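You operate a simulated robot arm through the tools that you are given. There is no shell and no other tool. Be economical: measure what you need, move in short steps, check, and stop when the job is done.

You are at the controls of a simulated two-armed robot. One attempt, no reset.

JOB
Set the controls near the top of the lid table. At the end: the purple clip is set to out; the blue test piece from the top of the lid table is in the lid table drawer; the green clip is set to out; the blue clip is set to out; whatever was shut is shut again. Leave all else as you found it, and nothing knocked over (what rides in a drawer may roll over). The blue clip goes toward x +0.0, y +1.0, z +0.0 (a direction in the base frame), to its stop. The purple clip goes toward x +0.0, y +1.0, z +0.0 (a direction in the base frame), to its stop. The green clip goes toward x +0.0, y +1.0, z +0.0 (a direction in the base frame), to its stop.

It is judged by the outcome, as a careful person would: the job done as asked, and still so three seconds after it is handed in. It fails if anything else is knocked over, pushed out of place, dropped, spilled or broken. Lids that push on must go on centred and level and be pressed home; caps that screw on are set level and turned clockwise until they are tight.

ROBOT AND FRAMES
Two 7-joint arms with two-finger parallel grippers on one trunk that stands fixed in place. Base frame: the origin is at the foot of the trunk, x ahead of it, y to its left, z up. Units: m, degrees, N and s.
The left shoulder is at [0.07, 0.177, 1.195], the right one opposite. With the tool pointing down near the work surface each hand reaches from about 0.28 to 0.72 m from the base axis, measured 20 degrees to its own side. Payload 3.43 kg a hand.
The TCP of each hand is the grasp point between the finger pads, 0.03 m short of the fingertips. In the tool frame z runs along the fingers and y along their closing line. Largest opening 0.094 m; finger width 0.028, thickness 0.01; the body of the gripper, 0.05 by 0.096 m, starts 0.055 m behind the TCP.
Orientation is told as [roll, pitch, yaw] about the base's x, y, z axes, in that order, counted from this pose: with the fingers straight down and closing along the base's y, the tool's x points along the base's -x, its y along +y and its z along -z.

CONTROLS
- The arms move only by the tool play_rows. It takes "left_motion", "right_motion" or both (then of equal length, played together; a hand with none holds still); each is a list that holds one entry, the list of rows, each a list of 7 numbers: the shift along the base's x, y, z in units of 500 mm (1.0 is 500 mm), then the turn, a rotation vector about the base's x, y, z in units of 60 degrees (1.0 is 60 degrees), then the finger opening in m, from 0 to 0.094. In form: [[[tx, ty, tz, ax, ay, az, grip], ...]]. A call has 1 to 20 rows; each row is the pose to reach, as a shift and turn from the pose commanded when the call began. A call with a number of a shift or a turn outside -1 to 1 is refused whole. A row lasts 0.2 s, in which the tool goes at most 0.05 m and 8.6 degrees; a call with a longer step from one row to the next is refused whole, and so is a gripper value outside its range. Where a pose cannot be reached the arm comes as near as it can. A force on the tool above 40 N (or 10 N above the force at the start of the call, whichever is more), or a blocked arm, ends the call early, and 0.2 s more pass. Each finger travels about 0.153 m/s and halts on what it meets, pressing with about 26 N; the grip force reading is that of the motor and also rises with nothing between the fingers. The clock runs only during rows and for 0.2 s after the last one: add rows that repeat a pose to give the fingers time. The reply holds the time, the measured pose of the TCP, the force on the tool along the base axes, the opening and the grip force, in the units named above and with some noise, with the torque about the TCP (base axes, N m) and any sound that the robot's microphone picked up.
- Cameras (640 x 400 px; columns grow to the right, rows downward): "scene" is now at [0.1274, -0.0376, 1.5099]; the picture's right is [-0.46, -0.89, -0.00], its down [-0.53, 0.27, -0.80] and it looks along [0.71, -0.37, -0.60] (base axes); focal length 349 px, centre (320, 200). "left" rides on the left gripper at [0.076, -0.014, -0.102] in its tool frame; the picture's right is [0.18, 0.98, 0.00], its down [-0.75, 0.14, -0.64] and it looks along [-0.63, 0.12, 0.77] (tool axes); focal length 243 px, centre (320, 200). "right" rides on the right gripper at [0.076, 0.014, -0.102] in its tool frame; the picture's right is [-0.18, 0.98, 0.00], its down [-0.75, -0.14, -0.64] and it looks along [-0.63, -0.12, 0.77] (tool axes); focal length 243 px, centre (320, 200).
- camera(camera): a new picture of that camera. It takes no simulated time.
- raise_lower(by): slides the trunk up (or, below 0, down) by that many m; the arms and the scene camera ride with it, the base frame stays. It gives what a move gives, with no picture.
- pan_tilt(pan, tilt): turns the head with the scene camera to pan (to the left, within 86 degrees either way) and tilt (down, from -29 to 69), counted from straight ahead of the robot. It gives what a move gives.
- point_at(camera, pixels): for up to 12 pixels [column, row] of the newest picture of that camera ("zoom" is the newest enlarged one), the place [x, y, z] in the base frame of the surface seen there, good to about 0.003 m. It takes no simulated time.
- inspect(camera, box): a new picture of the part [left, top, right, bottom] of that camera's present view, enlarged. It takes no simulated time.
- job_done(): hands the job in; it is judged then, once.

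Go step by step. Measure first, check grasps and placings, and put right what went wrong. The budget is 80 turns and 56 pictures, counting those below and the enlarged ones. Unless the task says otherwise, let go and move clear before handing in, and close with one line.

The tools are called after ">>>" by a JSON object that holds its "name" and its "arguments". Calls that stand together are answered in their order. play_rows: Moves the arms, as the interface text tells. Its arguments: {"type":"object","properties":{"left_motion":{"type":"array","items":{"type":"array","items":{"type":"array","items":{"type":"number"}}}},"right_motion":{"type":"array","items":{"type":"array","items":{"type":"array","items":{"type":"number"}}}}},"required":[]} The other tools are called the same way: raise_lower (by) slides the trunk up or down; pan_tilt (pan, tilt) turns the head that bears the scene camera; camera (camera) takes a picture; point_at (camera, pixels) gives the place of the surface under pixels of a picture; inspect (camera, box) takes an enlarged picture of a part of a camera's view; job_done () hands the job in.

At the start:

```text
t: 0.0
left_tcp_pos: [0.4563, -0.0107, 1.2253]
left_orientation: [0.0, 0.0, 0.1]
left_ft_force: [-0.2, -0.1, 0.2]
left_moment: [0.02, 0.04, 0.0]
left_finger_gap: 0.0938
left_grasp_force: 0.0
right_tcp_pos: [0.441, -0.3868, 1.2144]
right_orientation: [0.0, 0.0, -0.1]
right_ft_force: [0.5, 0.6, 1.1]
right_moment: [0.01, 0.01, 0.01]
right_finger_gap: 0.0939
right_grasp_force: 0.0
trunk travel left (down, up): [-0.775, 0.065]
head pan, tilt: [-27.2, 36.9]
```

scene: 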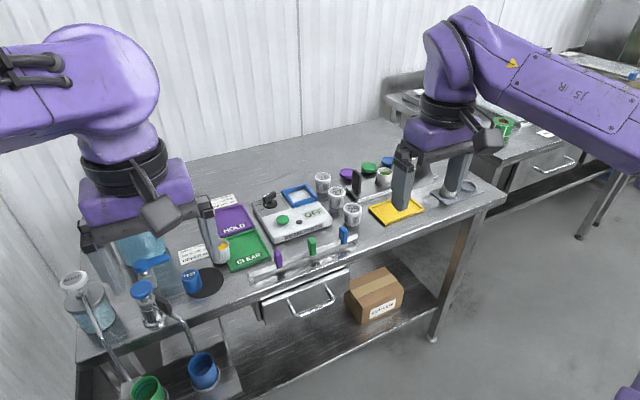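
right: 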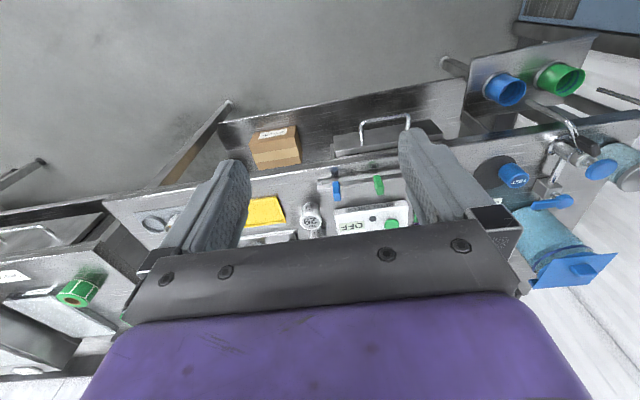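
left: 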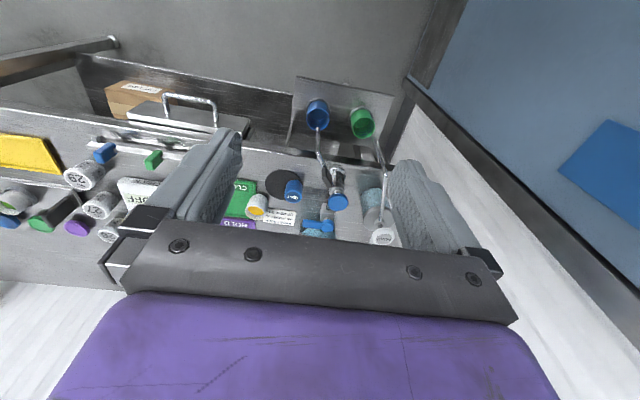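

The scene picture shows the table with three clips around (278,257), (312,245), (344,235), a blue test piece near (190,280), and a drawer handle at (312,300). I'll enlarge and measure these.

>>> {"name": "inspect", "arguments": {"camera": "scene", "box": [230, 210, 390, 310]}}

>>> {"name": "inspect", "arguments": {"camera": "scene", "box": [60, 190, 300, 340]}}

>>> {"name": "point_at", "arguments": {"camera": "scene", "pixels": [[278, 252], [311, 242], [344, 231], [250, 278], [355, 243], [312, 300], [290, 302], [330, 290], [190, 272], [190, 285], [205, 285], [262, 300]]}}

```text
4.00 times, centred on (310, 260) of scene
```

zoom: 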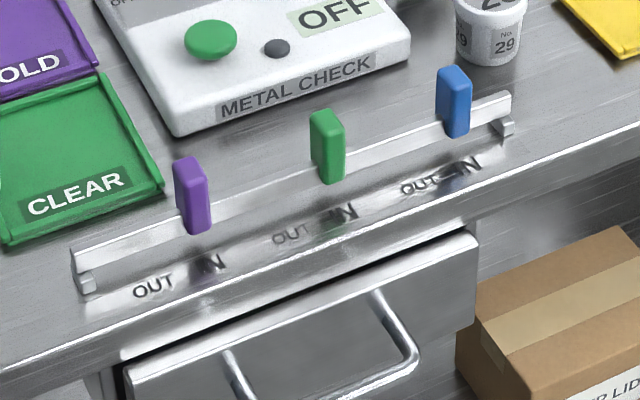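

```text
2.67 times, centred on (180, 265) of scene
```

zoom: 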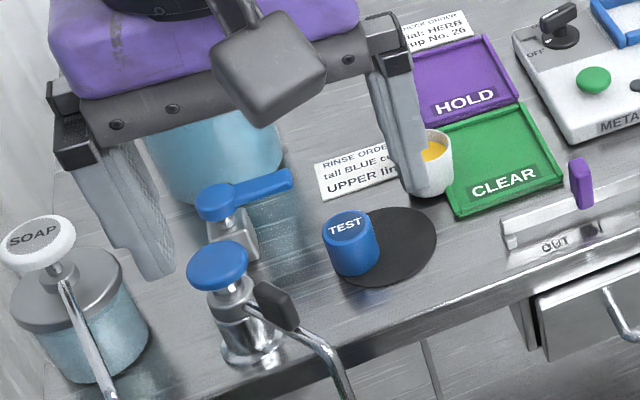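

```text
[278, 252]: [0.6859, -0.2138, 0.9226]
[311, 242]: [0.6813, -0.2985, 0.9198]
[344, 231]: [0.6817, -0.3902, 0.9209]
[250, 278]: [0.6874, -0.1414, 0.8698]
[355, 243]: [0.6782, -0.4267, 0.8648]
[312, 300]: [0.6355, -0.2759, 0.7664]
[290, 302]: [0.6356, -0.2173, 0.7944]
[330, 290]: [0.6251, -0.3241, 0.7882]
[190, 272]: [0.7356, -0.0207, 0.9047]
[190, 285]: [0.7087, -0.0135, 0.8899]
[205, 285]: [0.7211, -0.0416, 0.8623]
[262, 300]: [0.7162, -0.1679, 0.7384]
```

The clips stand at x≈0.68, y −0.21/−0.30/−0.39 with tops at z≈0.92; the test piece is at about (0.73,−0.02). I'll take finer measurements of the handle, clips and test piece.

>>> {"name": "inspect", "arguments": {"camera": "scene", "box": [230, 215, 390, 315]}}

>>> {"name": "point_at", "arguments": {"camera": "zoom", "pixels": [[187, 140], [203, 165], [196, 205], [327, 95], [455, 52], [80, 255], [507, 105], [235, 345], [240, 380], [380, 275], [415, 335], [475, 217]]}}

>>> {"name": "point_at", "arguments": {"camera": "zoom", "pixels": [[130, 350], [300, 260], [300, 245], [180, 330], [400, 260], [150, 390], [470, 300], [95, 280], [210, 150], [175, 150], [345, 110], [470, 60]]}}

```text
4.00 times, centred on (310, 265) of scene
```

zoom: 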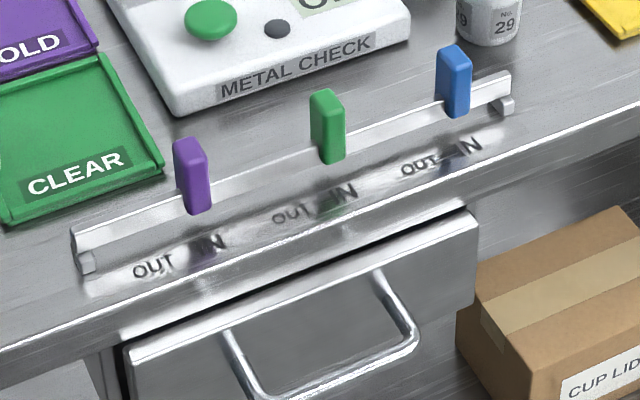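

```text
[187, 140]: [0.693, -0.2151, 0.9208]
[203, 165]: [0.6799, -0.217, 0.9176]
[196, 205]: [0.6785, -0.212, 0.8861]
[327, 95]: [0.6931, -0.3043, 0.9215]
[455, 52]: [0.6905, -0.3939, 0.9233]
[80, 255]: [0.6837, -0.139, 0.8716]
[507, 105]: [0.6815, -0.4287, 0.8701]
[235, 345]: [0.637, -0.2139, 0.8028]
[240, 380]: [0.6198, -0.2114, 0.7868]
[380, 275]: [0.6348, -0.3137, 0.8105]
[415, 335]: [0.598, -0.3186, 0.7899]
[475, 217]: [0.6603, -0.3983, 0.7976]
```

```text
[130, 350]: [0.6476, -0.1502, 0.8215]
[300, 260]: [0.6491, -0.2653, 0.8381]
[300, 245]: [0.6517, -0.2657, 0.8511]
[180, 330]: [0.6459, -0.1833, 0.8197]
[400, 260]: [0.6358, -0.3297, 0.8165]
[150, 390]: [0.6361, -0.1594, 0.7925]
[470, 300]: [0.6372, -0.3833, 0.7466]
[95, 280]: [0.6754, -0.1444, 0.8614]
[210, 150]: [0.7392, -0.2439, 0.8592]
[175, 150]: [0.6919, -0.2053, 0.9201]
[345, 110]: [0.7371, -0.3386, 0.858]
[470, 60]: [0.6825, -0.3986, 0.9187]
```

Drawer face is x≈0.636 (top z 0.82), the handle bar at x≈0.597, z≈0.788, y −0.21…−0.317; clips are at x≈0.686, tops z≈0.92. I'll bring the right hand, fingers closed, above the gap between green and purple clips.

>>> {"name": "play_rows", "arguments": {"right_motion": [[[0.061, 0.034, -0.056, 0, 0, 0, 0.05], [0.122, 0.068, -0.112, 0, 0, 0, 0.0], [0.183, 0.102, -0.168, 0, 0, 0, 0], [0.244, 0.136, -0.224, 0, 0, 0, 0], [0.305, 0.17, -0.28, 0, 0, 0, 0], [0.366, 0.204, -0.336, 0, 0, 0, 0], [0.428, 0.24, -0.392, 0, 0, 0, 0], [0.49, 0.274, -0.448, 0, 0, 0, 0], [0.49, 0.274, -0.448, 0, 0, 0, 0]]]}}

>>> {"name": "camera", "arguments": {"camera": "right"}}

>>> {"name": "camera", "arguments": {"camera": "scene"}}

```text
t: 2.0
left_tcp_pos: [0.4549, -0.0103, 1.2252]
left_orientation: [0.0, -0.2, 0.0]
left_ft_force: [-1.5, -0.3, 0.3]
left_moment: [0.01, 0.0, 0.02]
left_finger_gap: 0.0942
left_grasp_force: 0.1
right_tcp_pos: [0.6861, -0.2483, 0.9924]
right_orientation: [0.1, 0.0, 0.1]
right_ft_force: [0.5, -1.1, -0.1]
right_moment: [0.01, 0.02, 0.03]
right_finger_gap: 0.0
right_grasp_force: 25.7
trunk travel left (down, up): [-0.775, 0.065]
head pan, tilt: [-27.2, 36.9]
```

```text
49 pictures are left
```

right: 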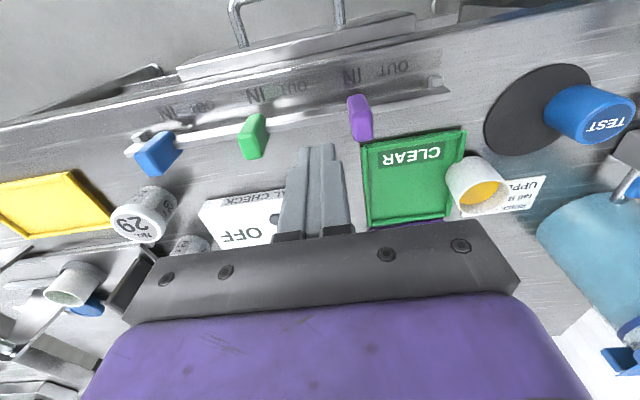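

```text
48 pictures are left
```

scene: 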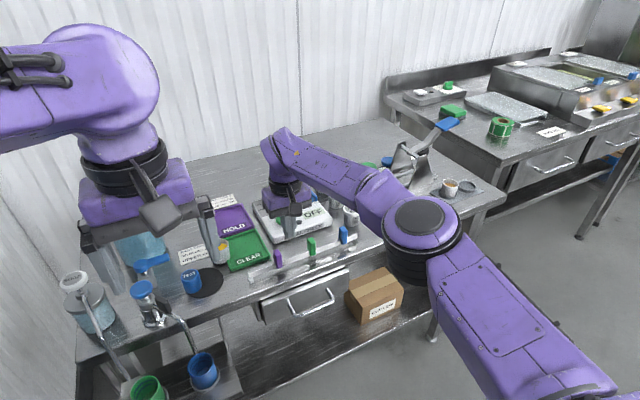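

The hand is at (0.686,−0.248,0.992), clear of the clips. I'll descend to tips z≈0.89 and push the purple clip toward +y in small steps.

>>> {"name": "play_rows", "arguments": {"right_motion": [[[0, 0, -0.07, 0, 0, 0, 0], [0, 0, -0.145, 0, 0, 0, 0], [0, 0.02, -0.145, 0, 0, 0, 0], [0, 0.04, -0.145, 0, 0, 0, 0], [0, 0.06, -0.145, 0, 0, 0, 0], [0, 0.075, -0.145, 0, 0, 0, 0], [0, 0.09, -0.145, 0, 0, 0, 0], [0, 0.1, -0.145, 0, 0, 0, 0]]]}}

>>> {"name": "inspect", "arguments": {"camera": "scene", "box": [230, 210, 390, 310]}}

```text
t: 3.8
left_tcp_pos: [0.4539, -0.0111, 1.2256]
left_orientation: [0.1, -0.2, 0.1]
left_ft_force: [-0.5, 1.2, 0.3]
left_moment: [0.01, 0.0, -0.02]
left_finger_gap: 0.0942
left_grasp_force: 0.0
right_tcp_pos: [0.6836, -0.2025, 0.9208]
right_orientation: [0.0, -0.2, 0.0]
right_ft_force: [0.1, -13.9, 17.1]
right_moment: [-0.26, -0.03, 0.16]
right_finger_gap: 0.0
right_grasp_force: 26.2
trunk travel left (down, up): [-0.775, 0.065]
head pan, tilt: [-27.2, 36.9]
```

```text
4.00 times, centred on (310, 260) of scene
```

zoom: 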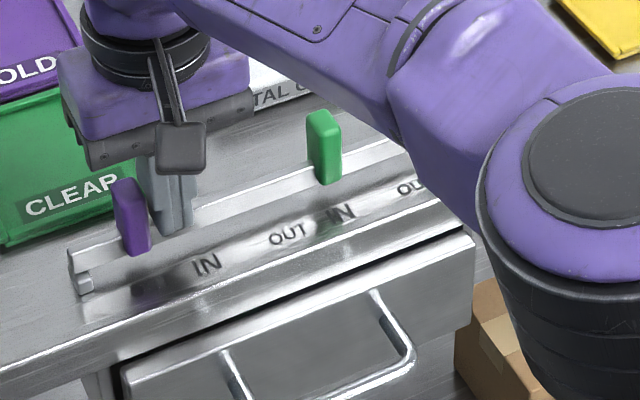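

The purple clip moved to about OUT (zoom (130,215)) and force reads −14 N in y with 17 N up. I'll lift a few mm and push a bit further to make sure it is at its stop.

>>> {"name": "play_rows", "arguments": {"right_motion": [[[0, -0.006, 0.016, 0, 0, 0, 0], [0, 0.004, 0.016, 0, 0, 0, 0], [0, 0.012, 0.016, 0, 0, 0, 0], [0, 0.018, 0.016, 0, 0, 0, 0], [0, 0.018, 0.016, 0, 0, 0, 0]]]}}

>>> {"name": "inspect", "arguments": {"camera": "scene", "box": [230, 210, 390, 310]}}

```text
t: 5.0
left_tcp_pos: [0.455, -0.0157, 1.2241]
left_orientation: [0.2, -0.2, 0.1]
left_ft_force: [0.1, 0.7, -0.7]
left_moment: [0.0, 0.01, -0.01]
left_finger_gap: 0.0942
left_grasp_force: 0.1
right_tcp_pos: [0.6867, -0.1972, 0.9239]
right_orientation: [0.2, -0.1, -0.1]
right_ft_force: [-10.4, -29.8, -2.2]
right_moment: [-0.63, 0.14, 0.08]
right_finger_gap: 0.0001
right_grasp_force: 26.1
trunk travel left (down, up): [-0.775, 0.065]
head pan, tilt: [-27.2, 36.9]
```

```text
4.00 times, centred on (310, 260) of scene
```

zoom: 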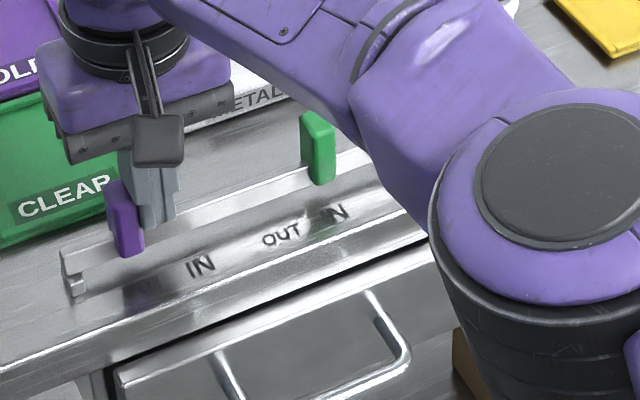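

Purple resisted with −30 N at TCP y −0.197, so it is at its stop. I'll back off, lift, go behind the green clip and push it the same way.

>>> {"name": "play_rows", "arguments": {"right_motion": [[[0, -0.04, 0, 0, 0, 0, 0], [0, -0.05, 0.07, 0, 0, 0, 0], [0, -0.07, 0.14, 0, 0, 0, 0], [0, -0.16, 0.14, 0, 0, 0, 0], [0, -0.25, 0.14, 0, 0, 0, 0], [0, -0.312, 0.14, 0, 0, 0, 0], [0, -0.312, 0.07, 0, 0, 0, 0], [0, -0.312, -0.004, 0, 0, 0, 0], [0, -0.28, -0.004, 0, 0, 0, 0], [0, -0.255, -0.004, 0, 0, 0, 0], [0, -0.235, -0.004, 0, 0, 0, 0], [0, -0.215, -0.004, 0, 0, 0, 0], [0, -0.2, -0.004, 0, 0, 0, 0], [0, -0.19, -0.004, 0, 0, 0, 0], [0, -0.183, -0.004, 0, 0, 0, 0], [0, -0.183, -0.004, 0, 0, 0, 0]]]}}

>>> {"name": "camera", "arguments": {"camera": "right"}}

```text
t: 8.4
left_tcp_pos: [0.4532, -0.0177, 1.2255]
left_orientation: [0.4, -0.2, 0.2]
left_ft_force: [-1.0, -0.2, 0.6]
left_moment: [-0.02, 0.03, -0.06]
left_finger_gap: 0.0941
left_grasp_force: 0.1
right_tcp_pos: [0.6869, -0.2923, 0.9227]
right_orientation: [0.0, 0.0, -0.4]
right_ft_force: [-4.5, -36.8, 4.8]
right_moment: [0.07, 0.02, 0.12]
right_finger_gap: 0.0001
right_grasp_force: 26.4
trunk travel left (down, up): [-0.775, 0.065]
head pan, tilt: [-27.2, 36.9]
```

```text
45 pictures are left
```

right: 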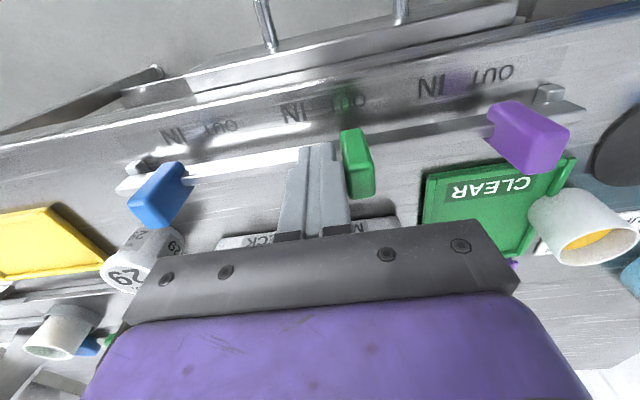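

Green also stopped with −37 N at TCP y −0.292. Same again for the blue clip.

>>> {"name": "play_rows", "arguments": {"right_motion": [[[0, -0.04, 0, 0, 0, 0, 0], [0, -0.05, 0.07, 0, 0, 0, 0], [0, -0.07, 0.14, 0, 0, 0, 0], [0, -0.16, 0.14, 0, 0, 0, 0], [0, -0.25, 0.14, 0, 0, 0, 0], [0, -0.312, 0.14, 0, 0, 0, 0], [0, -0.312, 0.07, 0, 0, 0, 0], [0, -0.312, 0.0, 0, 0, 0, 0], [0, -0.28, 0.0, 0, 0, 0, 0], [0, -0.255, 0.0, 0, 0, 0, 0], [0, -0.235, 0, 0, 0, 0, 0], [0, -0.215, 0, 0, 0, 0, 0], [0, -0.2, 0, 0, 0, 0, 0], [0, -0.193, 0, 0, 0, 0, 0], [0, -0.188, 0, 0, 0, 0, 0], [0, -0.188, 0, 0, 0, 0, 0]]]}}

```text
t: 11.8
left_tcp_pos: [0.4557, -0.0094, 1.2245]
left_orientation: [0.0, 0.0, 0.1]
left_ft_force: [-1.1, -1.1, -0.2]
left_moment: [-0.02, 0.0, -0.04]
left_finger_gap: 0.0938
left_grasp_force: 0.1
right_tcp_pos: [0.6781, -0.3803, 0.9241]
right_orientation: [0.0, 0.0, 0.0]
right_ft_force: [-0.2, 0.2, 1.1]
right_moment: [0.02, 0.02, 0.0]
right_finger_gap: 0.0001
right_grasp_force: 26.1
right hand out of reach, approached as far as the arm can: row 2, 3, 5, 6, 7, 8, 9, 10, 11, 12, 13, 14, 15, 16
trunk travel left (down, up): [-0.775, 0.065]
head pan, tilt: [-27.2, 36.9]
```

The arm is at its reach limit (x 0.678, y −0.380) with no force, so blue may not be at its stop. I'll push about 12 mm more with a slight pull-in in x.

>>> {"name": "play_rows", "arguments": {"right_motion": [[[-0.004, 0.008, 0, 0, 0, 0, 0], [-0.004, 0.014, 0, 0, 0, 0, 0], [-0.004, 0.02, 0, 0, 0, 0, 0], [-0.004, 0.024, 0, 0, 0, 0, 0]]]}}

>>> {"name": "camera", "arguments": {"camera": "right"}}

```text
t: 12.8
left_tcp_pos: [0.4544, -0.0166, 1.2247]
left_orientation: [0.4, -0.1, 0.0]
left_ft_force: [0.2, 0.4, -0.1]
left_moment: [0.0, 0.0, 0.0]
left_finger_gap: 0.0938
left_grasp_force: 0.1
right_tcp_pos: [0.6773, -0.3769, 0.9232]
right_orientation: [-0.2, -0.3, -0.4]
right_ft_force: [4.3, -36.3, 15.2]
right_moment: [-0.38, -0.19, -0.27]
right_finger_gap: 0.0
right_grasp_force: 25.9
trunk travel left (down, up): [-0.775, 0.065]
head pan, tilt: [-27.2, 36.9]
```

```text
44 pictures are left
```

right: 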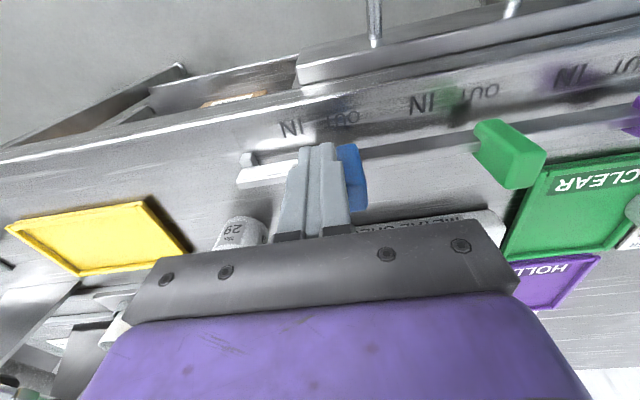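

Blue now stopped at −36 N. I'll back off, lift and move toward above the drawer handle while beginning to turn the hand 90° so the fingers close along x.

>>> {"name": "play_rows", "arguments": {"right_motion": [[[0, -0.04, 0, 0, 0, 0, 0], [0, -0.05, 0.08, 0, 0, 0, 0], [0, -0.05, 0.16, 0, 0, 0, 0], [-0.03, 0, 0.18, 0, 0, 0.12, 0], [-0.06, 0.05, 0.18, 0, 0, 0.25, 0.02], [-0.09, 0.1, 0.18, 0, 0, 0.375, 0.03], [-0.12, 0.15, 0.18, 0, 0, 0.5, 0.04], [-0.15, 0.18, 0.18, 0, 0, 0.625, 0.04], [-0.17, 0.195, 0.18, 0, 0, 0.75, 0.04], [-0.17, 0.195, 0.18, 0, 0, 0.875, 0.04], [-0.17, 0.195, 0.18, 0, 0, 1.0, 0.04]]]}}

>>> {"name": "inspect", "arguments": {"camera": "scene", "box": [200, 190, 440, 340]}}

```text
t: 15.2
left_tcp_pos: [0.4562, -0.0092, 1.2244]
left_orientation: [0.0, 0.0, 0.0]
left_ft_force: [-0.5, -0.6, 0.6]
left_moment: [-0.02, 0.02, 0.0]
left_finger_gap: 0.094
left_grasp_force: 0.1
right_tcp_pos: [0.6919, -0.2642, 1.0575]
right_orientation: [0.1, 0.1, 57.7]
right_ft_force: [0.4, 0.1, -0.1]
right_moment: [0.0, 0.02, -0.01]
right_finger_gap: 0.0401
right_grasp_force: 0.1
right hand out of reach, approached as far as the arm can: row 3, 4, 5, 6, 7, 8, 9, 10, 11
trunk travel left (down, up): [-0.775, 0.065]
head pan, tilt: [-27.2, 36.9]
```

```text
2.67 times, centred on (320, 265) of scene
```

zoom: 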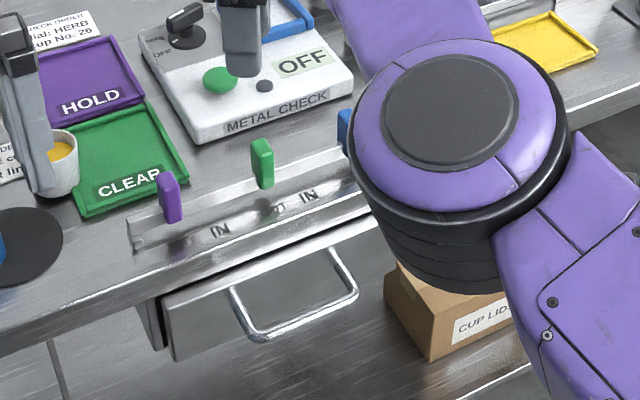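

The +yaw turn runs the right arm out of reach (TCP stuck at x 0.692). I'll unwind it and turn the other way while drawing back over the handle.

>>> {"name": "play_rows", "arguments": {"right_motion": [[[0, 0, 0, 0, 0, -0.125, 0.04], [0, 0, 0, 0, 0, -0.25, 0.04], [0, 0, 0, 0, 0, -0.375, 0.04], [0, 0, 0, 0, 0, -0.5, 0.04], [0, 0, 0, 0, 0, -0.625, 0.04], [0, 0, 0, 0, 0, -0.75, 0.04], [0, 0, 0, 0, 0, -0.875, 0.04], [0, 0, 0, 0, 0, -1.0, 0.04], [0, 0, 0, 0, 0, -1.0, 0.04]]]}}

```text
t: 17.2
left_tcp_pos: [0.4554, -0.0103, 1.225]
left_orientation: [0.0, 0.0, 0.0]
left_ft_force: [1.5, 0.6, 0.0]
left_moment: [-0.03, -0.02, -0.01]
left_finger_gap: 0.0937
left_grasp_force: 0.1
right_tcp_pos: [0.6926, -0.2648, 1.0598]
right_orientation: [0.0, 0.0, -0.1]
right_ft_force: [-0.4, -0.5, 0.2]
right_moment: [0.0, 0.01, 0.02]
right_finger_gap: 0.0402
right_grasp_force: 0.0
trunk travel left (down, up): [-0.775, 0.065]
head pan, tilt: [-27.2, 36.9]
```

Unwound to yaw 0 at (0.693,−0.265,1.06). Now draw back to x≈0.6 and turn −60°.

>>> {"name": "play_rows", "arguments": {"right_motion": [[[-0.05, 0, 0, 0, 0, 0, 0.04], [-0.1, 0, 0, 0, 0, 0, 0.04], [-0.15, 0, 0, 0, 0, 0, 0.04], [-0.19, 0, 0, 0, 0, -0.125, 0.04], [-0.19, 0, 0, 0, 0, -0.25, 0.04], [-0.19, 0, 0, 0, 0, -0.375, 0.04], [-0.19, 0, 0, 0, 0, -0.5, 0.04], [-0.19, 0, 0, 0, 0, -0.625, 0.04], [-0.19, 0, 0, 0, 0, -0.75, 0.04], [-0.19, 0, 0, 0, 0, -0.875, 0.04], [-0.19, 0, 0, 0, 0, -1.0, 0.04], [-0.19, 0, 0, 0, 0, -1.0, 0.04]]]}}

>>> {"name": "camera", "arguments": {"camera": "scene"}}

```text
t: 19.5
left_tcp_pos: [0.4575, -0.0083, 1.2243]
left_orientation: [0.0, 0.1, -0.1]
left_ft_force: [0.8, -1.0, -0.3]
left_moment: [-0.03, 0.0, -0.02]
left_finger_gap: 0.0941
left_grasp_force: 0.2
right_tcp_pos: [0.6402, -0.2527, 1.0754]
right_orientation: [-10.8, 13.3, -37.8]
right_ft_force: [0.7, -0.9, -1.1]
right_moment: [0.0, 0.01, 0.0]
right_finger_gap: 0.0396
right_grasp_force: 0.2
right hand out of reach, approached as far as the arm can: row 1, 2, 3, 4, 5, 6, 7, 8, 9, 10, 11
trunk travel left (down, up): [-0.775, 0.065]
head pan, tilt: [-27.2, 36.9]
stopped in row 11 (right hand): the arm was blocked; the commanded pose is now the measured one
```

```text
42 pictures are left
```

scene: 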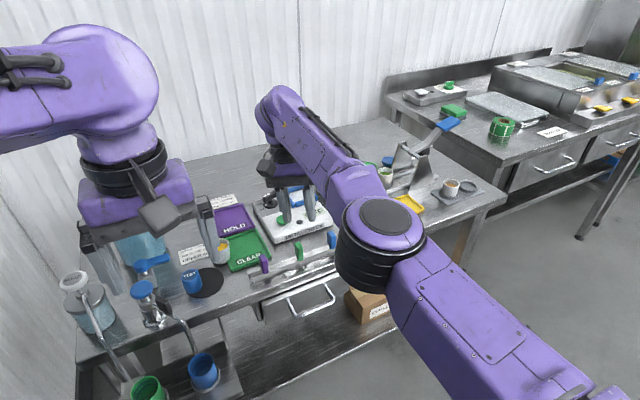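

The elbow has swung low by the table edge and the arm is blocked (pixels ~(380,240)). I'll unwind the wrist while rising, then draw back to the start pose to recover a better arm configuration.

>>> {"name": "play_rows", "arguments": {"right_motion": [[[0.01, -0.01, 0.03, 0.02, -0.045, 0.1, 0.04], [0.02, -0.03, 0.08, 0.033, -0.09, 0.2, 0.04], [0.02, -0.05, 0.14, 0.05, -0.136, 0.3, 0.04], [0.02, -0.08, 0.2, 0.066, -0.18, 0.4, 0.04], [0.0, -0.11, 0.25, 0.083, -0.226, 0.5, 0.04], [-0.03, -0.15, 0.28, 0.1, -0.272, 0.605, 0.04], [-0.1, -0.18, 0.28, 0.1, -0.272, 0.605, 0.04], [-0.18, -0.2, 0.28, 0.1, -0.272, 0.605, 0.04], [-0.26, -0.22, 0.28, 0.1, -0.272, 0.605, 0.04], [-0.33, -0.25, 0.28, 0.1, -0.272, 0.605, 0.04], [-0.4, -0.268, 0.278, 0.1, -0.272, 0.605, 0.04], [-0.4, -0.268, 0.278, 0.1, -0.272, 0.605, 0.04]]]}}

>>> {"name": "camera", "arguments": {"camera": "scene"}}

```text
t: 22.1
left_tcp_pos: [0.4561, -0.01, 1.2246]
left_orientation: [0.0, -0.1, 0.0]
left_ft_force: [-1.2, 0.6, 0.3]
left_moment: [0.0, 0.01, 0.01]
left_finger_gap: 0.0939
left_grasp_force: 0.0
right_tcp_pos: [0.6046, -0.4184, 1.2762]
right_orientation: [0.0, 0.0, 0.1]
right_ft_force: [0.1, -0.2, 0.1]
right_moment: [0.0, -0.02, 0.0]
right_finger_gap: 0.0401
right_grasp_force: 0.1
right hand out of reach, approached as far as the arm can: row 3, 4, 5, 6, 7, 8, 9, 10, 11, 12
trunk travel left (down, up): [-0.775, 0.065]
head pan, tilt: [-27.2, 36.9]
```

```text
41 pictures are left
```

scene: 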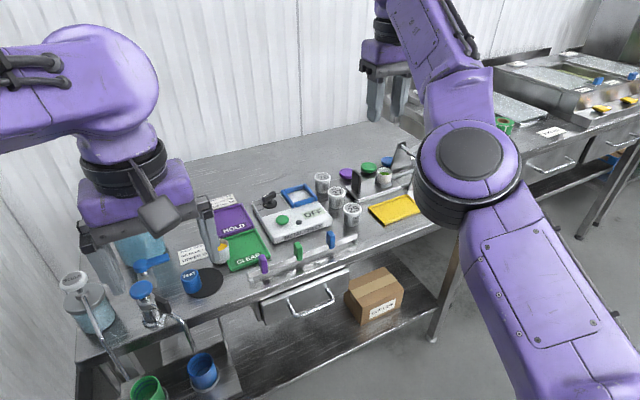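

The hand is stuck on a sphere of full reach (arm straight, the elbow at (470,170)). The elbow flexes when the hand goes left (+y), so I'll move left at this height and see whether it re-bends.

>>> {"name": "play_rows", "arguments": {"right_motion": [[[0, 0.05, 0, 0, 0, 0, 0.04], [0, 0.1, 0, 0, 0, 0, 0.04], [0, 0.15, 0, 0, 0, 0, 0.04], [0, 0.2, 0, 0, 0, 0, 0.04], [-0.01, 0.25, 0, 0, 0, 0, 0.04], [-0.02, 0.3, 0, 0, 0, 0, 0.04], [-0.04, 0.35, 0, 0, 0, 0, 0.04], [-0.06, 0.4, 0, 0, 0, 0, 0.04], [-0.08, 0.4, 0, 0, 0, 0, 0.04], [-0.12, 0.4, 0, 0, 0, 0, 0.04]]]}}

>>> {"name": "camera", "arguments": {"camera": "scene"}}

```text
t: 24.3
left_tcp_pos: [0.4558, -0.0099, 1.2252]
left_orientation: [0.0, 0.0, 0.0]
left_ft_force: [-0.3, -0.2, 0.0]
left_moment: [0.01, 0.02, 0.0]
left_finger_gap: 0.0943
left_grasp_force: 0.1
right_tcp_pos: [0.624, -0.2189, 1.2933]
right_orientation: [0.1, 0.1, 0.1]
right_ft_force: [-0.2, 0.3, 0.2]
right_moment: [-0.02, 0.01, 0.02]
right_finger_gap: 0.04
right_grasp_force: 0.1
right hand out of reach, approached as far as the arm can: row 1, 2, 3, 4, 5, 6, 7, 8, 9, 10
trunk travel left (down, up): [-0.775, 0.065]
head pan, tilt: [-27.2, 36.9]
```

```text
40 pictures are left
```

scene: 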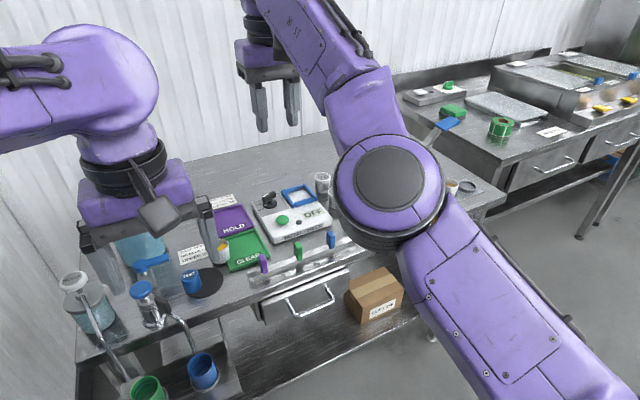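

Still on the reach sphere. I'll try moving downward and rightward and inward instead, to get the elbow to leave its straight pose.

>>> {"name": "play_rows", "arguments": {"right_motion": [[[0, -0.05, -0.05, 0, 0, 0, 0.04], [0, -0.1, -0.1, 0, 0, 0, 0.04], [0, -0.15, -0.15, 0, 0, 0, 0.04], [-0.02, -0.2, -0.2, 0, 0, 0, 0.04], [-0.05, -0.25, -0.22, 0, 0, 0, 0.04], [-0.09, -0.3, -0.22, 0, 0, 0, 0.04], [-0.13, -0.36, -0.22, 0, 0, 0, 0.04], [-0.18, -0.42, -0.22, 0, 0, 0, 0.04], [-0.22, -0.48, -0.22, 0, 0, 0, 0.04], [-0.25, -0.52, -0.22, 0, 0, 0, 0.04]]]}}

>>> {"name": "camera", "arguments": {"camera": "scene"}}

```text
t: 26.5
left_tcp_pos: [0.4552, -0.0117, 1.224]
left_orientation: [0.2, 0.0, 0.0]
left_ft_force: [0.2, 0.0, -0.3]
left_moment: [0.01, -0.01, 0.01]
left_finger_gap: 0.0942
left_grasp_force: 0.2
right_tcp_pos: [0.4941, -0.4871, 1.1782]
right_orientation: [0.2, 0.0, 0.0]
right_ft_force: [-0.4, -0.1, -0.4]
right_moment: [-0.01, 0.03, 0.0]
right_finger_gap: 0.04
right_grasp_force: 0.0
right hand out of reach, approached as far as the arm can: row 1, 2, 3
trunk travel left (down, up): [-0.775, 0.065]
head pan, tilt: [-27.2, 36.9]
```

```text
39 pictures are left
```

scene: 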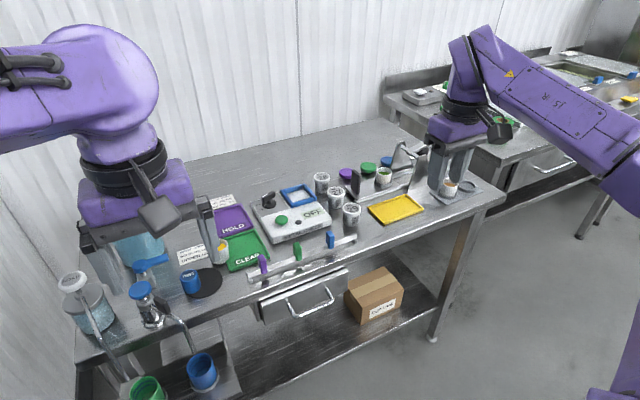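

Freed: the arm is flexed again at (0.494,−0.487,1.178), and the three clips are seen at OUT. I'll now turn the hand −60° here in open air while moving toward the handle line.

>>> {"name": "play_rows", "arguments": {"right_motion": [[[0, 0.03, -0.01, 0, 0, -0.125, 0.04], [0, 0.06, -0.02, 0, 0, -0.25, 0.04], [0, 0.09, -0.03, 0, 0, -0.375, 0.04], [0, 0.12, -0.04, 0, 0, -0.5, 0.04], [0, 0.15, -0.05, 0, 0, -0.625, 0.04], [0, 0.18, -0.06, 0, 0, -0.75, 0.04], [0, 0.21, -0.07, 0, 0, -0.875, 0.04], [0, 0.24, -0.08, 0, 0, -1.0, 0.04]]]}}

```text
t: 28.3
left_tcp_pos: [0.4577, -0.0088, 1.2236]
left_orientation: [0.0, 0.0, 0.0]
left_ft_force: [0.2, 0.2, -0.5]
left_moment: [0.03, 0.02, 0.03]
left_finger_gap: 0.0939
left_grasp_force: 0.1
right_tcp_pos: [0.5669, -0.4529, 1.1256]
right_orientation: [0.0, 0.1, -59.8]
right_ft_force: [0.6, -0.1, 1.0]
right_moment: [-0.04, -0.01, -0.02]
right_finger_gap: 0.0402
right_grasp_force: 0.1
right hand out of reach, approached as far as the arm can: row 6, 7, 8
trunk travel left (down, up): [-0.775, 0.065]
head pan, tilt: [-27.2, 36.9]
```

The −yaw turn again pushes the arm outward (rows 6–8). I'll undo it and try +yaw from a flexed pose.

>>> {"name": "play_rows", "arguments": {"right_motion": [[[0, -0.03, 0.01, 0, 0, 0.125, 0.04], [0, -0.06, 0.02, 0, 0, 0.25, 0.04], [-0.02, -0.09, 0.03, 0, 0, 0.375, 0.04], [-0.05, -0.12, 0.04, 0, 0, 0.5, 0.04], [-0.08, -0.12, 0.04, 0, 0, 0.625, 0.04], [-0.12, -0.12, 0.04, 0, 0, 0.75, 0.04], [-0.16, -0.1, 0.04, 0, 0, 0.875, 0.04], [-0.2, -0.08, 0.04, 0, 0, 1.0, 0.04], [-0.24, -0.02, 0.04, 0, 0, 1.0, 0.04], [-0.25, 0.04, 0.04, 0, 0, 1.0, 0.04]]]}}

```text
t: 30.5
left_tcp_pos: [0.4554, -0.0088, 1.224]
left_orientation: [0.0, 0.2, -0.1]
left_ft_force: [0.2, -0.1, 0.0]
left_moment: [0.0, 0.0, -0.02]
left_finger_gap: 0.0938
left_grasp_force: 0.0
right_tcp_pos: [0.4407, -0.4276, 1.1493]
right_orientation: [0.1, 0.2, 0.2]
right_ft_force: [0.2, -0.1, -0.1]
right_moment: [0.0, 0.03, -0.01]
right_finger_gap: 0.04
right_grasp_force: 0.0
trunk travel left (down, up): [-0.775, 0.065]
head pan, tilt: [-27.2, 36.9]
```

Back at yaw 0, flexed, at (0.441,−0.428,1.149). Now try +60° yaw in place.

>>> {"name": "play_rows", "arguments": {"right_motion": [[[0, 0, 0, 0, 0, 0.125, 0.04], [0, 0, 0, 0, 0, 0.25, 0.04], [0, 0, 0, 0, 0, 0.375, 0.04], [0, 0, 0, 0, 0, 0.5, 0.04], [0, 0, 0, 0, 0, 0.625, 0.04], [0, 0, 0, 0, 0, 0.75, 0.04], [0, 0, 0, 0, 0, 0.875, 0.04], [0, 0, 0, 0, 0, 1.0, 0.04]]]}}

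```text
t: 32.3
left_tcp_pos: [0.4551, -0.0095, 1.2246]
left_orientation: [0.0, 0.0, -0.1]
left_ft_force: [0.1, 0.3, -0.6]
left_moment: [0.01, 0.0, 0.0]
left_finger_gap: 0.0939
left_grasp_force: 0.0
right_tcp_pos: [0.44, -0.4299, 1.1475]
right_orientation: [0.1, 0.2, 60.2]
right_ft_force: [0.7, -0.1, 0.0]
right_moment: [0.0, 0.05, -0.03]
right_finger_gap: 0.0405
right_grasp_force: 0.0
trunk travel left (down, up): [-0.775, 0.065]
head pan, tilt: [-27.2, 36.9]
```

+60° works with no trouble. Continue to +90° and move above the handle bar.

>>> {"name": "play_rows", "arguments": {"right_motion": [[[0, 0, 0, 0, 0, 0.125, 0.04], [0, 0, 0, 0, 0, 0.25, 0.04], [0, 0, 0, 0, 0, 0.375, 0.04], [0, 0, 0, 0, 0, 0.5, 0.04], [0.04, 0.04, -0.05, 0, 0, 0.5, 0.05], [0.08, 0.08, -0.1, 0, 0, 0.5, 0.05], [0.12, 0.12, -0.15, 0, 0, 0.5, 0.05], [0.16, 0.16, -0.2, 0, 0, 0.5, 0.05], [0.2, 0.21, -0.25, 0, 0, 0.5, 0.05], [0.24, 0.25, -0.3, 0, 0, 0.5, 0.05], [0.28, 0.29, -0.35, 0, 0, 0.5, 0.05], [0.314, 0.33, -0.39, 0, 0, 0.5, 0.05], [0.314, 0.33, -0.39, 0, 0, 0.5, 0.05]]]}}

>>> {"name": "camera", "arguments": {"camera": "right"}}

>>> {"name": "camera", "arguments": {"camera": "scene"}}

```text
t: 35.1
left_tcp_pos: [0.4555, -0.0097, 1.2244]
left_orientation: [0.0, 0.0, -0.1]
left_ft_force: [0.4, -0.9, -0.3]
left_moment: [0.0, -0.01, 0.0]
left_finger_gap: 0.0941
left_grasp_force: 0.0
right_tcp_pos: [0.5959, -0.2656, 0.9552]
right_orientation: [0.0, 0.1, 90.0]
right_ft_force: [-0.9, -0.3, -0.3]
right_moment: [-0.03, -0.03, 0.01]
right_finger_gap: 0.05
right_grasp_force: 0.1
trunk travel left (down, up): [-0.775, 0.065]
head pan, tilt: [-27.2, 36.9]
```

```text
38 pictures are left
```

right: 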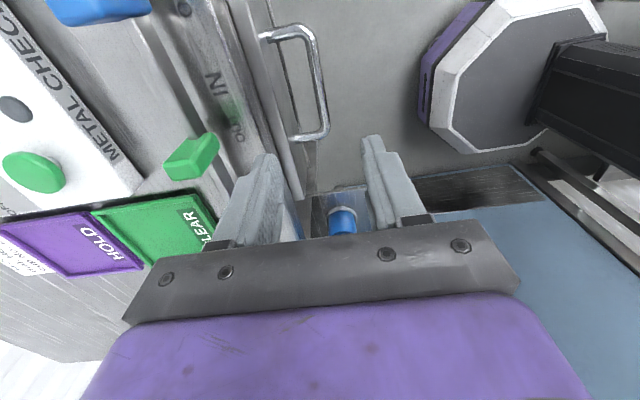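

```text
37 pictures are left
```

scene: 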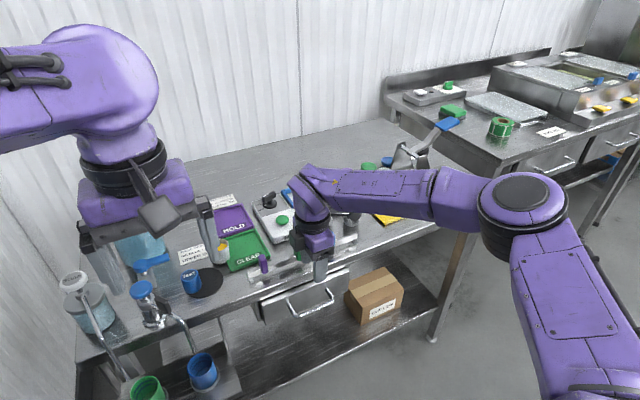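

The hand is at (0.596,−0.266,0.955), yaw 90. I'll measure the handle bar from the right camera.

>>> {"name": "point_at", "arguments": {"camera": "right", "pixels": [[317, 70], [322, 95], [325, 115], [295, 30], [275, 36], [310, 135], [295, 136], [262, 90], [243, 60]]}}

>>> {"name": "point_at", "arguments": {"camera": "scene", "pixels": [[300, 315], [310, 312], [291, 300], [264, 305]]}}

```text
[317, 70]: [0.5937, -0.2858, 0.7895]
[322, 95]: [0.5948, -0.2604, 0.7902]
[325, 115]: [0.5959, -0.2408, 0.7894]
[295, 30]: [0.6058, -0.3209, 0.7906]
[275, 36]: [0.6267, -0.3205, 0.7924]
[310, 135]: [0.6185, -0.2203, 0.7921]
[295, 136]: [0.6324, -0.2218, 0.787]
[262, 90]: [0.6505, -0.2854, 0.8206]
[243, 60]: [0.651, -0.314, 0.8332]
```

```text
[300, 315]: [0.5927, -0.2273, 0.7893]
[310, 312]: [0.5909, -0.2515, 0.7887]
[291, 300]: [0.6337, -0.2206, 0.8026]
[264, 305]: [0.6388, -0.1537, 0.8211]
```

Bar is at x≈0.595, z top 0.79. I'll narrow to 0.032, descend straddling the bar to TCP z≈0.803, and grip.

>>> {"name": "play_rows", "arguments": {"right_motion": [[[0, 0, -0.06, 0, 0, 0, 0.032], [0, 0, -0.14, 0, 0, 0, 0.032], [0, 0, -0.2, 0, 0, 0, 0.032], [0, 0, -0.25, 0, 0, 0, 0.032], [0, 0, -0.28, 0, 0, 0, 0.032], [0, 0, -0.304, 0, 0, 0, 0.032], [0, 0, -0.304, 0, 0, 0, 0.0], [0, 0, -0.304, 0, 0, 0, 0.0], [0, 0, -0.304, 0, 0, 0, 0.0]]]}}

>>> {"name": "camera", "arguments": {"camera": "right"}}

```text
t: 37.1
left_tcp_pos: [0.4557, -0.011, 1.2244]
left_orientation: [0.0, 0.0, 0.0]
left_ft_force: [-0.2, -0.9, -0.3]
left_moment: [0.0, 0.0, 0.04]
left_finger_gap: 0.0939
left_grasp_force: 0.0
right_tcp_pos: [0.5964, -0.2653, 0.8]
right_orientation: [0.0, 0.1, 90.0]
right_ft_force: [-0.8, 0.3, -1.8]
right_moment: [-0.06, -0.02, -0.07]
right_finger_gap: 0.0115
right_grasp_force: 44.5
trunk travel left (down, up): [-0.775, 0.065]
head pan, tilt: [-27.2, 36.9]
```

```text
36 pictures are left
```

right: 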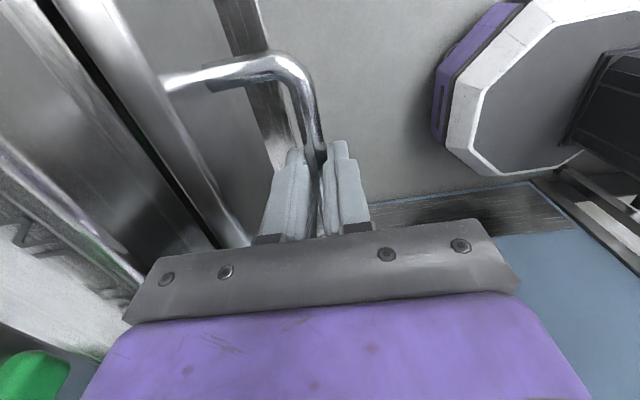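

Bar gripped (gap 0.0115, 44 N). Pull the drawer open 0.15 m along −x.

>>> {"name": "play_rows", "arguments": {"right_motion": [[[-0.02, 0, 0, 0, 0, 0, 0], [-0.05, 0, 0, 0, 0, 0, 0], [-0.08, 0, 0, 0, 0, 0, 0], [-0.11, 0, 0, 0, 0, 0, 0], [-0.14, 0, 0, 0, 0, 0, 0], [-0.17, 0, 0, 0, 0, 0, 0], [-0.2, 0, 0, 0, 0, 0, 0], [-0.23, 0, 0, 0, 0, 0, 0], [-0.26, 0, 0, 0, 0, 0, 0], [-0.29, 0, 0, 0, 0, 0, 0], [-0.31, 0, 0, 0, 0, 0, 0]]]}}

>>> {"name": "camera", "arguments": {"camera": "scene"}}

```text
t: 39.5
left_tcp_pos: [0.4546, -0.0092, 1.2246]
left_orientation: [0.0, 0.0, 0.0]
left_ft_force: [0.5, 0.3, -0.6]
left_moment: [0.02, -0.01, -0.04]
left_finger_gap: 0.094
left_grasp_force: 0.0
right_tcp_pos: [0.4395, -0.2655, 0.8008]
right_orientation: [0.0, 0.1, 90.0]
right_ft_force: [-0.6, 0.2, 9.0]
right_moment: [-0.05, 0.05, -0.06]
right_finger_gap: 0.012
right_grasp_force: 45.4
trunk travel left (down, up): [-0.775, 0.065]
head pan, tilt: [-27.2, 36.9]
```

```text
35 pictures are left
```

scene: 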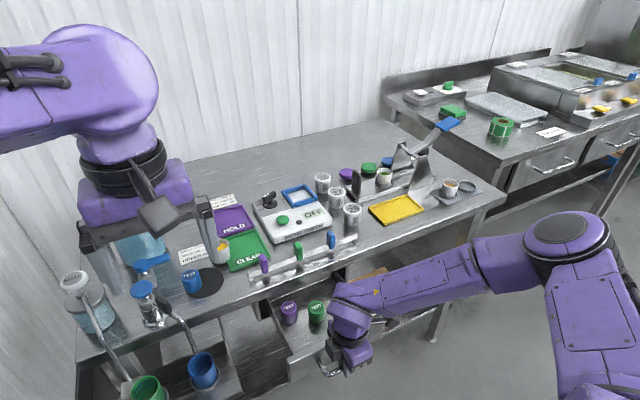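

The drawer is open about 0.155 m, showing purple and green test pieces inside at (288,312),(317,312). I'll enlarge the drawer and clips, and measure.

>>> {"name": "inspect", "arguments": {"camera": "scene", "box": [230, 220, 390, 380]}}

>>> {"name": "point_at", "arguments": {"camera": "scene", "pixels": [[288, 305], [316, 305], [300, 340], [310, 330], [283, 330], [265, 259], [299, 245], [332, 234], [189, 271], [192, 271], [192, 283], [192, 294]]}}

```text
2.50 times, centred on (310, 300) of scene
```

zoom: 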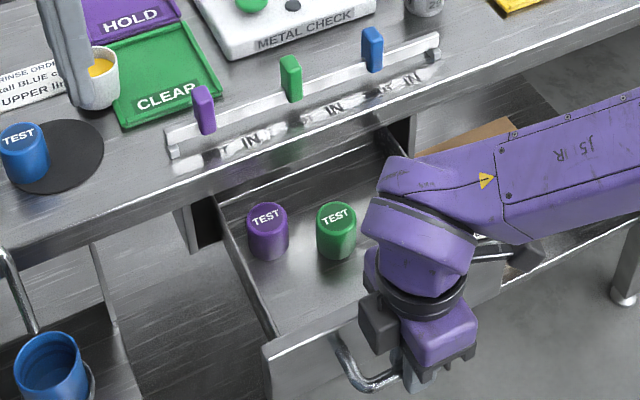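

```text
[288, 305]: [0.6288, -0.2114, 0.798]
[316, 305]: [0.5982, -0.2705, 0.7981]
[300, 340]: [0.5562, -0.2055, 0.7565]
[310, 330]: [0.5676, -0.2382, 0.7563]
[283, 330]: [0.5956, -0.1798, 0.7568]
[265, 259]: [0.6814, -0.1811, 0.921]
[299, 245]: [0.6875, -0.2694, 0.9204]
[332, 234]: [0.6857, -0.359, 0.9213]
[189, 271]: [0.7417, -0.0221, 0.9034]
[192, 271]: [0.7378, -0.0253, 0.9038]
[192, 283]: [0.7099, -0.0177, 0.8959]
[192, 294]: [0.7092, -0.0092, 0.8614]
```

Clips have moved 33 mm each, to y −0.181/−0.269/−0.359. Now release the handle with the right hand and lift it away; meanwhile measure around the blue test piece.

>>> {"name": "play_rows", "arguments": {"right_motion": [[[0, 0, 0, 0, 0, 0, 0.03], [0, 0, 0, 0, 0, 0, 0.032], [0, 0, 0.06, 0, 0, 0, 0.032], [0, 0, 0.14, 0, 0, 0, 0.032], [0, 0, 0.22, 0, 0, 0, 0.032], [0, -0.02, 0.3, 0, 0, 0, 0.032], [0, -0.08, 0.36, 0, 0, 0, 0.032], [0, -0.16, 0.4, 0, 0, 0, 0.032], [0, -0.24, 0.44, 0, 0, 0, 0.032], [0, -0.32, 0.47, 0, 0, 0, 0.032], [0, -0.36, 0.5, 0, 0, 0, 0.032]]]}}

>>> {"name": "inspect", "arguments": {"camera": "scene", "box": [60, 190, 300, 340]}}

>>> {"name": "point_at", "arguments": {"camera": "zoom", "pixels": [[345, 222], [330, 232], [350, 272], [215, 260], [245, 345], [285, 305], [210, 200], [290, 180], [235, 240], [430, 190], [380, 250], [437, 150]]}}

```text
t: 41.9
left_tcp_pos: [0.4557, -0.0096, 1.2235]
left_orientation: [0.0, 0.0, 0.0]
left_ft_force: [0.0, -0.8, 0.1]
left_moment: [-0.03, 0.01, 0.01]
left_finger_gap: 0.0939
left_grasp_force: 0.1
right_tcp_pos: [0.4411, -0.4448, 1.0502]
right_orientation: [0.2, 0.0, 90.0]
right_ft_force: [-0.6, 0.3, 0.3]
right_moment: [-0.03, 0.0, -0.03]
right_finger_gap: 0.0319
right_grasp_force: 0.0
trunk travel left (down, up): [-0.775, 0.065]
head pan, tilt: [-27.2, 36.9]
```

```text
2.67 times, centred on (180, 265) of scene
```

zoom: 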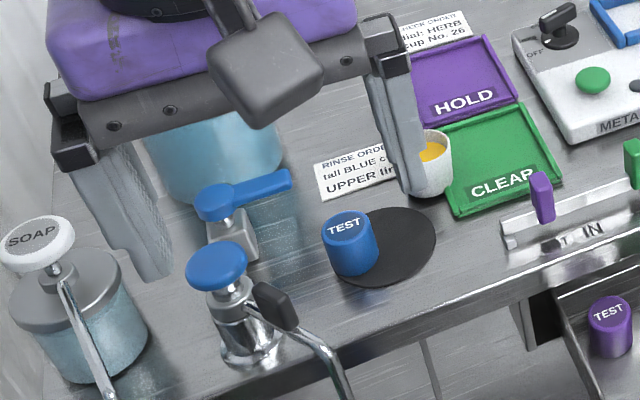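

```text
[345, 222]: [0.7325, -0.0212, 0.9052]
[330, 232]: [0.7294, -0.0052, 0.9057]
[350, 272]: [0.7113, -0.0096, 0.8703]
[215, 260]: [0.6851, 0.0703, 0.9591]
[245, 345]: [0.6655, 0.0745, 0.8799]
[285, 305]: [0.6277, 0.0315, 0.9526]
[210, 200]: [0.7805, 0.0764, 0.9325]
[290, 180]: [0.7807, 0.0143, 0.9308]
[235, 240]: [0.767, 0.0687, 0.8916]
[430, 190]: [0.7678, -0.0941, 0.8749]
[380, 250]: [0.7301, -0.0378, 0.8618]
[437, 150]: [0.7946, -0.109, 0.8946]
```

Test piece centre ≈(0.731,−0.016), top z 0.904; the tap knob/lever stand at y≥0.03. I'll bring the left hand above it tilted 25° (fingers forward) for reach.

>>> {"name": "play_rows", "arguments": {"left_motion": [[[0.06, 0, -0.04, 0, -0.06, 0, 0.08], [0.12, 0, -0.08, 0, -0.12, 0, 0.07], [0.18, 0, -0.13, 0, -0.18, 0, 0.066], [0.24, 0, -0.18, 0, -0.24, 0, 0.066], [0.3, 0, -0.23, 0, -0.3, 0, 0.066], [0.36, -0.01, -0.28, 0, -0.36, 0, 0.066], [0.42, -0.012, -0.33, 0, -0.42, 0, 0.066], [0.48, -0.012, -0.38, 0, -0.42, 0, 0.066], [0.52, -0.012, -0.42, 0, -0.42, 0, 0.066], [0.551, -0.012, -0.46, 0, -0.42, 0, 0.066], [0.551, -0.012, -0.46, 0, -0.42, 0, 0.066]]]}}

>>> {"name": "camera", "arguments": {"camera": "left"}}

>>> {"name": "camera", "arguments": {"camera": "scene"}}

```text
t: 44.3
left_tcp_pos: [0.7204, -0.0103, 0.9934]
left_orientation: [0.1, -25.1, 0.0]
left_ft_force: [-0.3, 0.6, 0.2]
left_moment: [0.01, 0.01, -0.04]
left_finger_gap: 0.0661
left_grasp_force: 0.0
left hand out of reach, approached as far as the arm can: row 10, 11
right_tcp_pos: [0.4397, -0.4439, 1.0513]
right_orientation: [0.1, 0.0, 90.2]
right_ft_force: [-0.3, 0.5, -0.7]
right_moment: [0.0, -0.01, -0.01]
right_finger_gap: 0.0317
right_grasp_force: 0.0
trunk travel left (down, up): [-0.775, 0.065]
head pan, tilt: [-27.2, 36.9]
```

```text
32 pictures are left
```

left: 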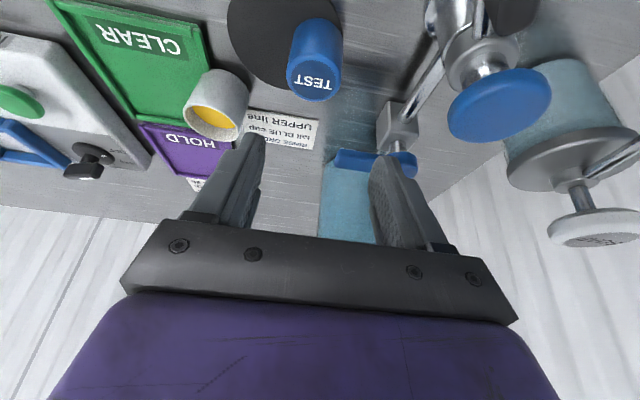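

```text
31 pictures are left
```

scene: 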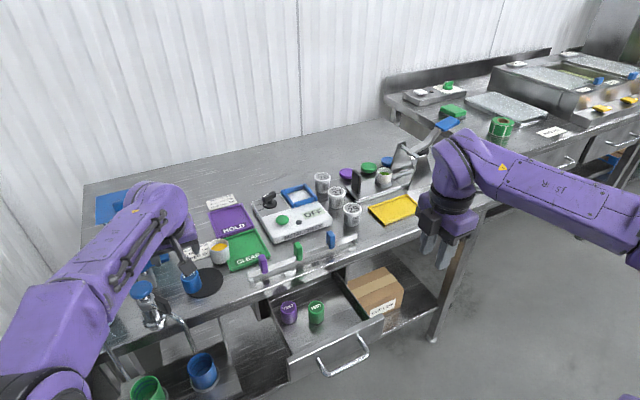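

The arm is at full stretch (x 0.720 at z 0.993); fingers otherwise line up with the blue piece at (315,60). I'll retreat slightly up and back, then lower the trunk 0.11 m to bring the shoulder nearer.

>>> {"name": "play_rows", "arguments": {"left_motion": [[[-0.04, 0, 0.06, 0, 0, 0, 0.066], [-0.08, 0, 0.12, 0, 0, 0, 0.066], [-0.12, 0, 0.18, 0, 0, 0, 0.066], [-0.16, 0, 0.23, 0, 0, 0, 0.066]]]}}

>>> {"name": "raise_lower", "arguments": {"by": -0.11}}

>>> {"name": "camera", "arguments": {"camera": "scene"}}

```text
t: 45.5
left_tcp_pos: [0.6334, 0.0075, 1.0349]
left_orientation: [-1.0, -17.4, 2.4]
left_ft_force: [-0.2, 0.1, 1.0]
left_moment: [0.0, 0.0, 0.02]
left_finger_gap: 0.0661
left_grasp_force: 0.0
right_tcp_pos: [0.441, -0.4437, 1.0507]
right_orientation: [0.1, 0.1, 90.1]
right_ft_force: [-0.3, -0.5, -0.3]
right_moment: [-0.01, -0.01, 0.01]
right_finger_gap: 0.0319
right_grasp_force: 0.1
trunk travel left (down, up): [-0.775, 0.065]
head pan, tilt: [-27.2, 36.9]
stopped in row 4 (left hand): the arm was blocked; the commanded pose is now the measured one
```

```text
t: 46.4
left_tcp_pos: [0.6349, 0.0123, 0.9883]
left_orientation: [-0.7, -19.2, 2.5]
left_ft_force: [-31.2, 3.9, 37.8]
left_moment: [1.57, 0.77, 1.03]
left_finger_gap: 0.0698
left_grasp_force: 3.1
right_tcp_pos: [0.4353, -0.4415, 0.9919]
right_orientation: [-0.3, 0.2, 90.1]
right_ft_force: [0.7, -0.5, -0.5]
right_moment: [-0.02, 0.07, 0.0]
right_finger_gap: 0.0317
right_grasp_force: 0.1
trunk travel left (down, up): [-0.713, 0.127]
head pan, tilt: [-27.2, 36.9]
stopped: the force on the tool passed its limit at 93 N (the readings are from after the stop); the commanded pose is now the measured one
```

```text
30 pictures are left
```

scene: 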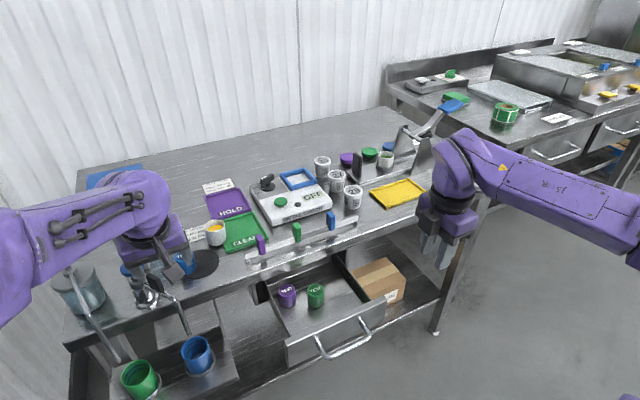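

I should not have chained those: the retreat was blocked and the lowering pressed the left hand on the tap area (38 N up). Raise the trunk again straight away and look.

>>> {"name": "raise_lower", "arguments": {"by": 0.06}}

>>> {"name": "inspect", "arguments": {"camera": "scene", "box": [40, 150, 300, 350]}}

>>> {"name": "camera", "arguments": {"camera": "left"}}

```text
t: 47.4
left_tcp_pos: [0.6403, 0.0091, 1.0423]
left_orientation: [-0.6, -18.6, 2.4]
left_ft_force: [0.5, -0.2, 0.4]
left_moment: [-0.05, 0.01, 0.02]
left_finger_gap: 0.0663
left_grasp_force: 0.1
right_tcp_pos: [0.4413, -0.4445, 1.0482]
right_orientation: [0.1, -0.1, 90.0]
right_ft_force: [-0.1, -1.1, 0.0]
right_moment: [0.01, -0.01, 0.02]
right_finger_gap: 0.032
right_grasp_force: 0.1
trunk travel left (down, up): [-0.773, 0.067]
head pan, tilt: [-27.2, 36.9]
```

```text
2.00 times, centred on (170, 250) of scene
```

zoom: 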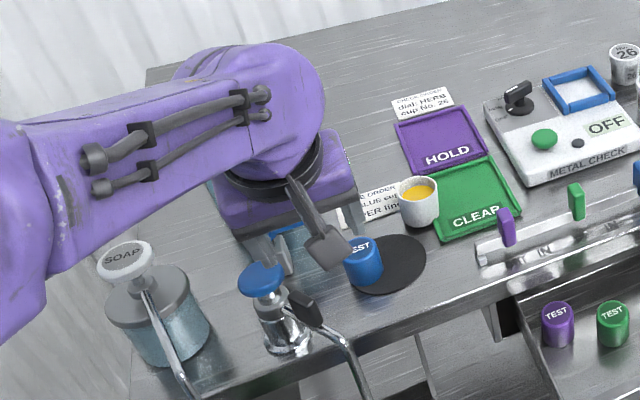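

```text
28 pictures are left
```

left: 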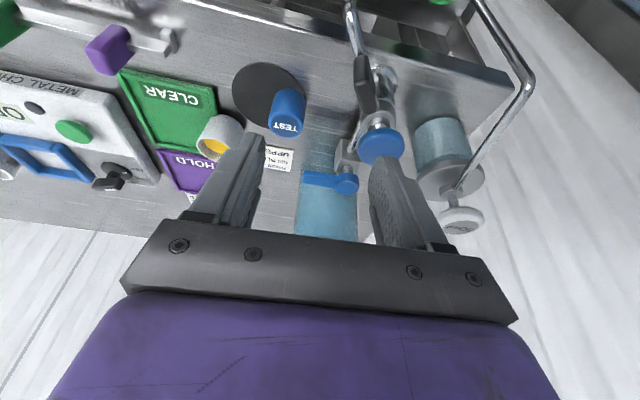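

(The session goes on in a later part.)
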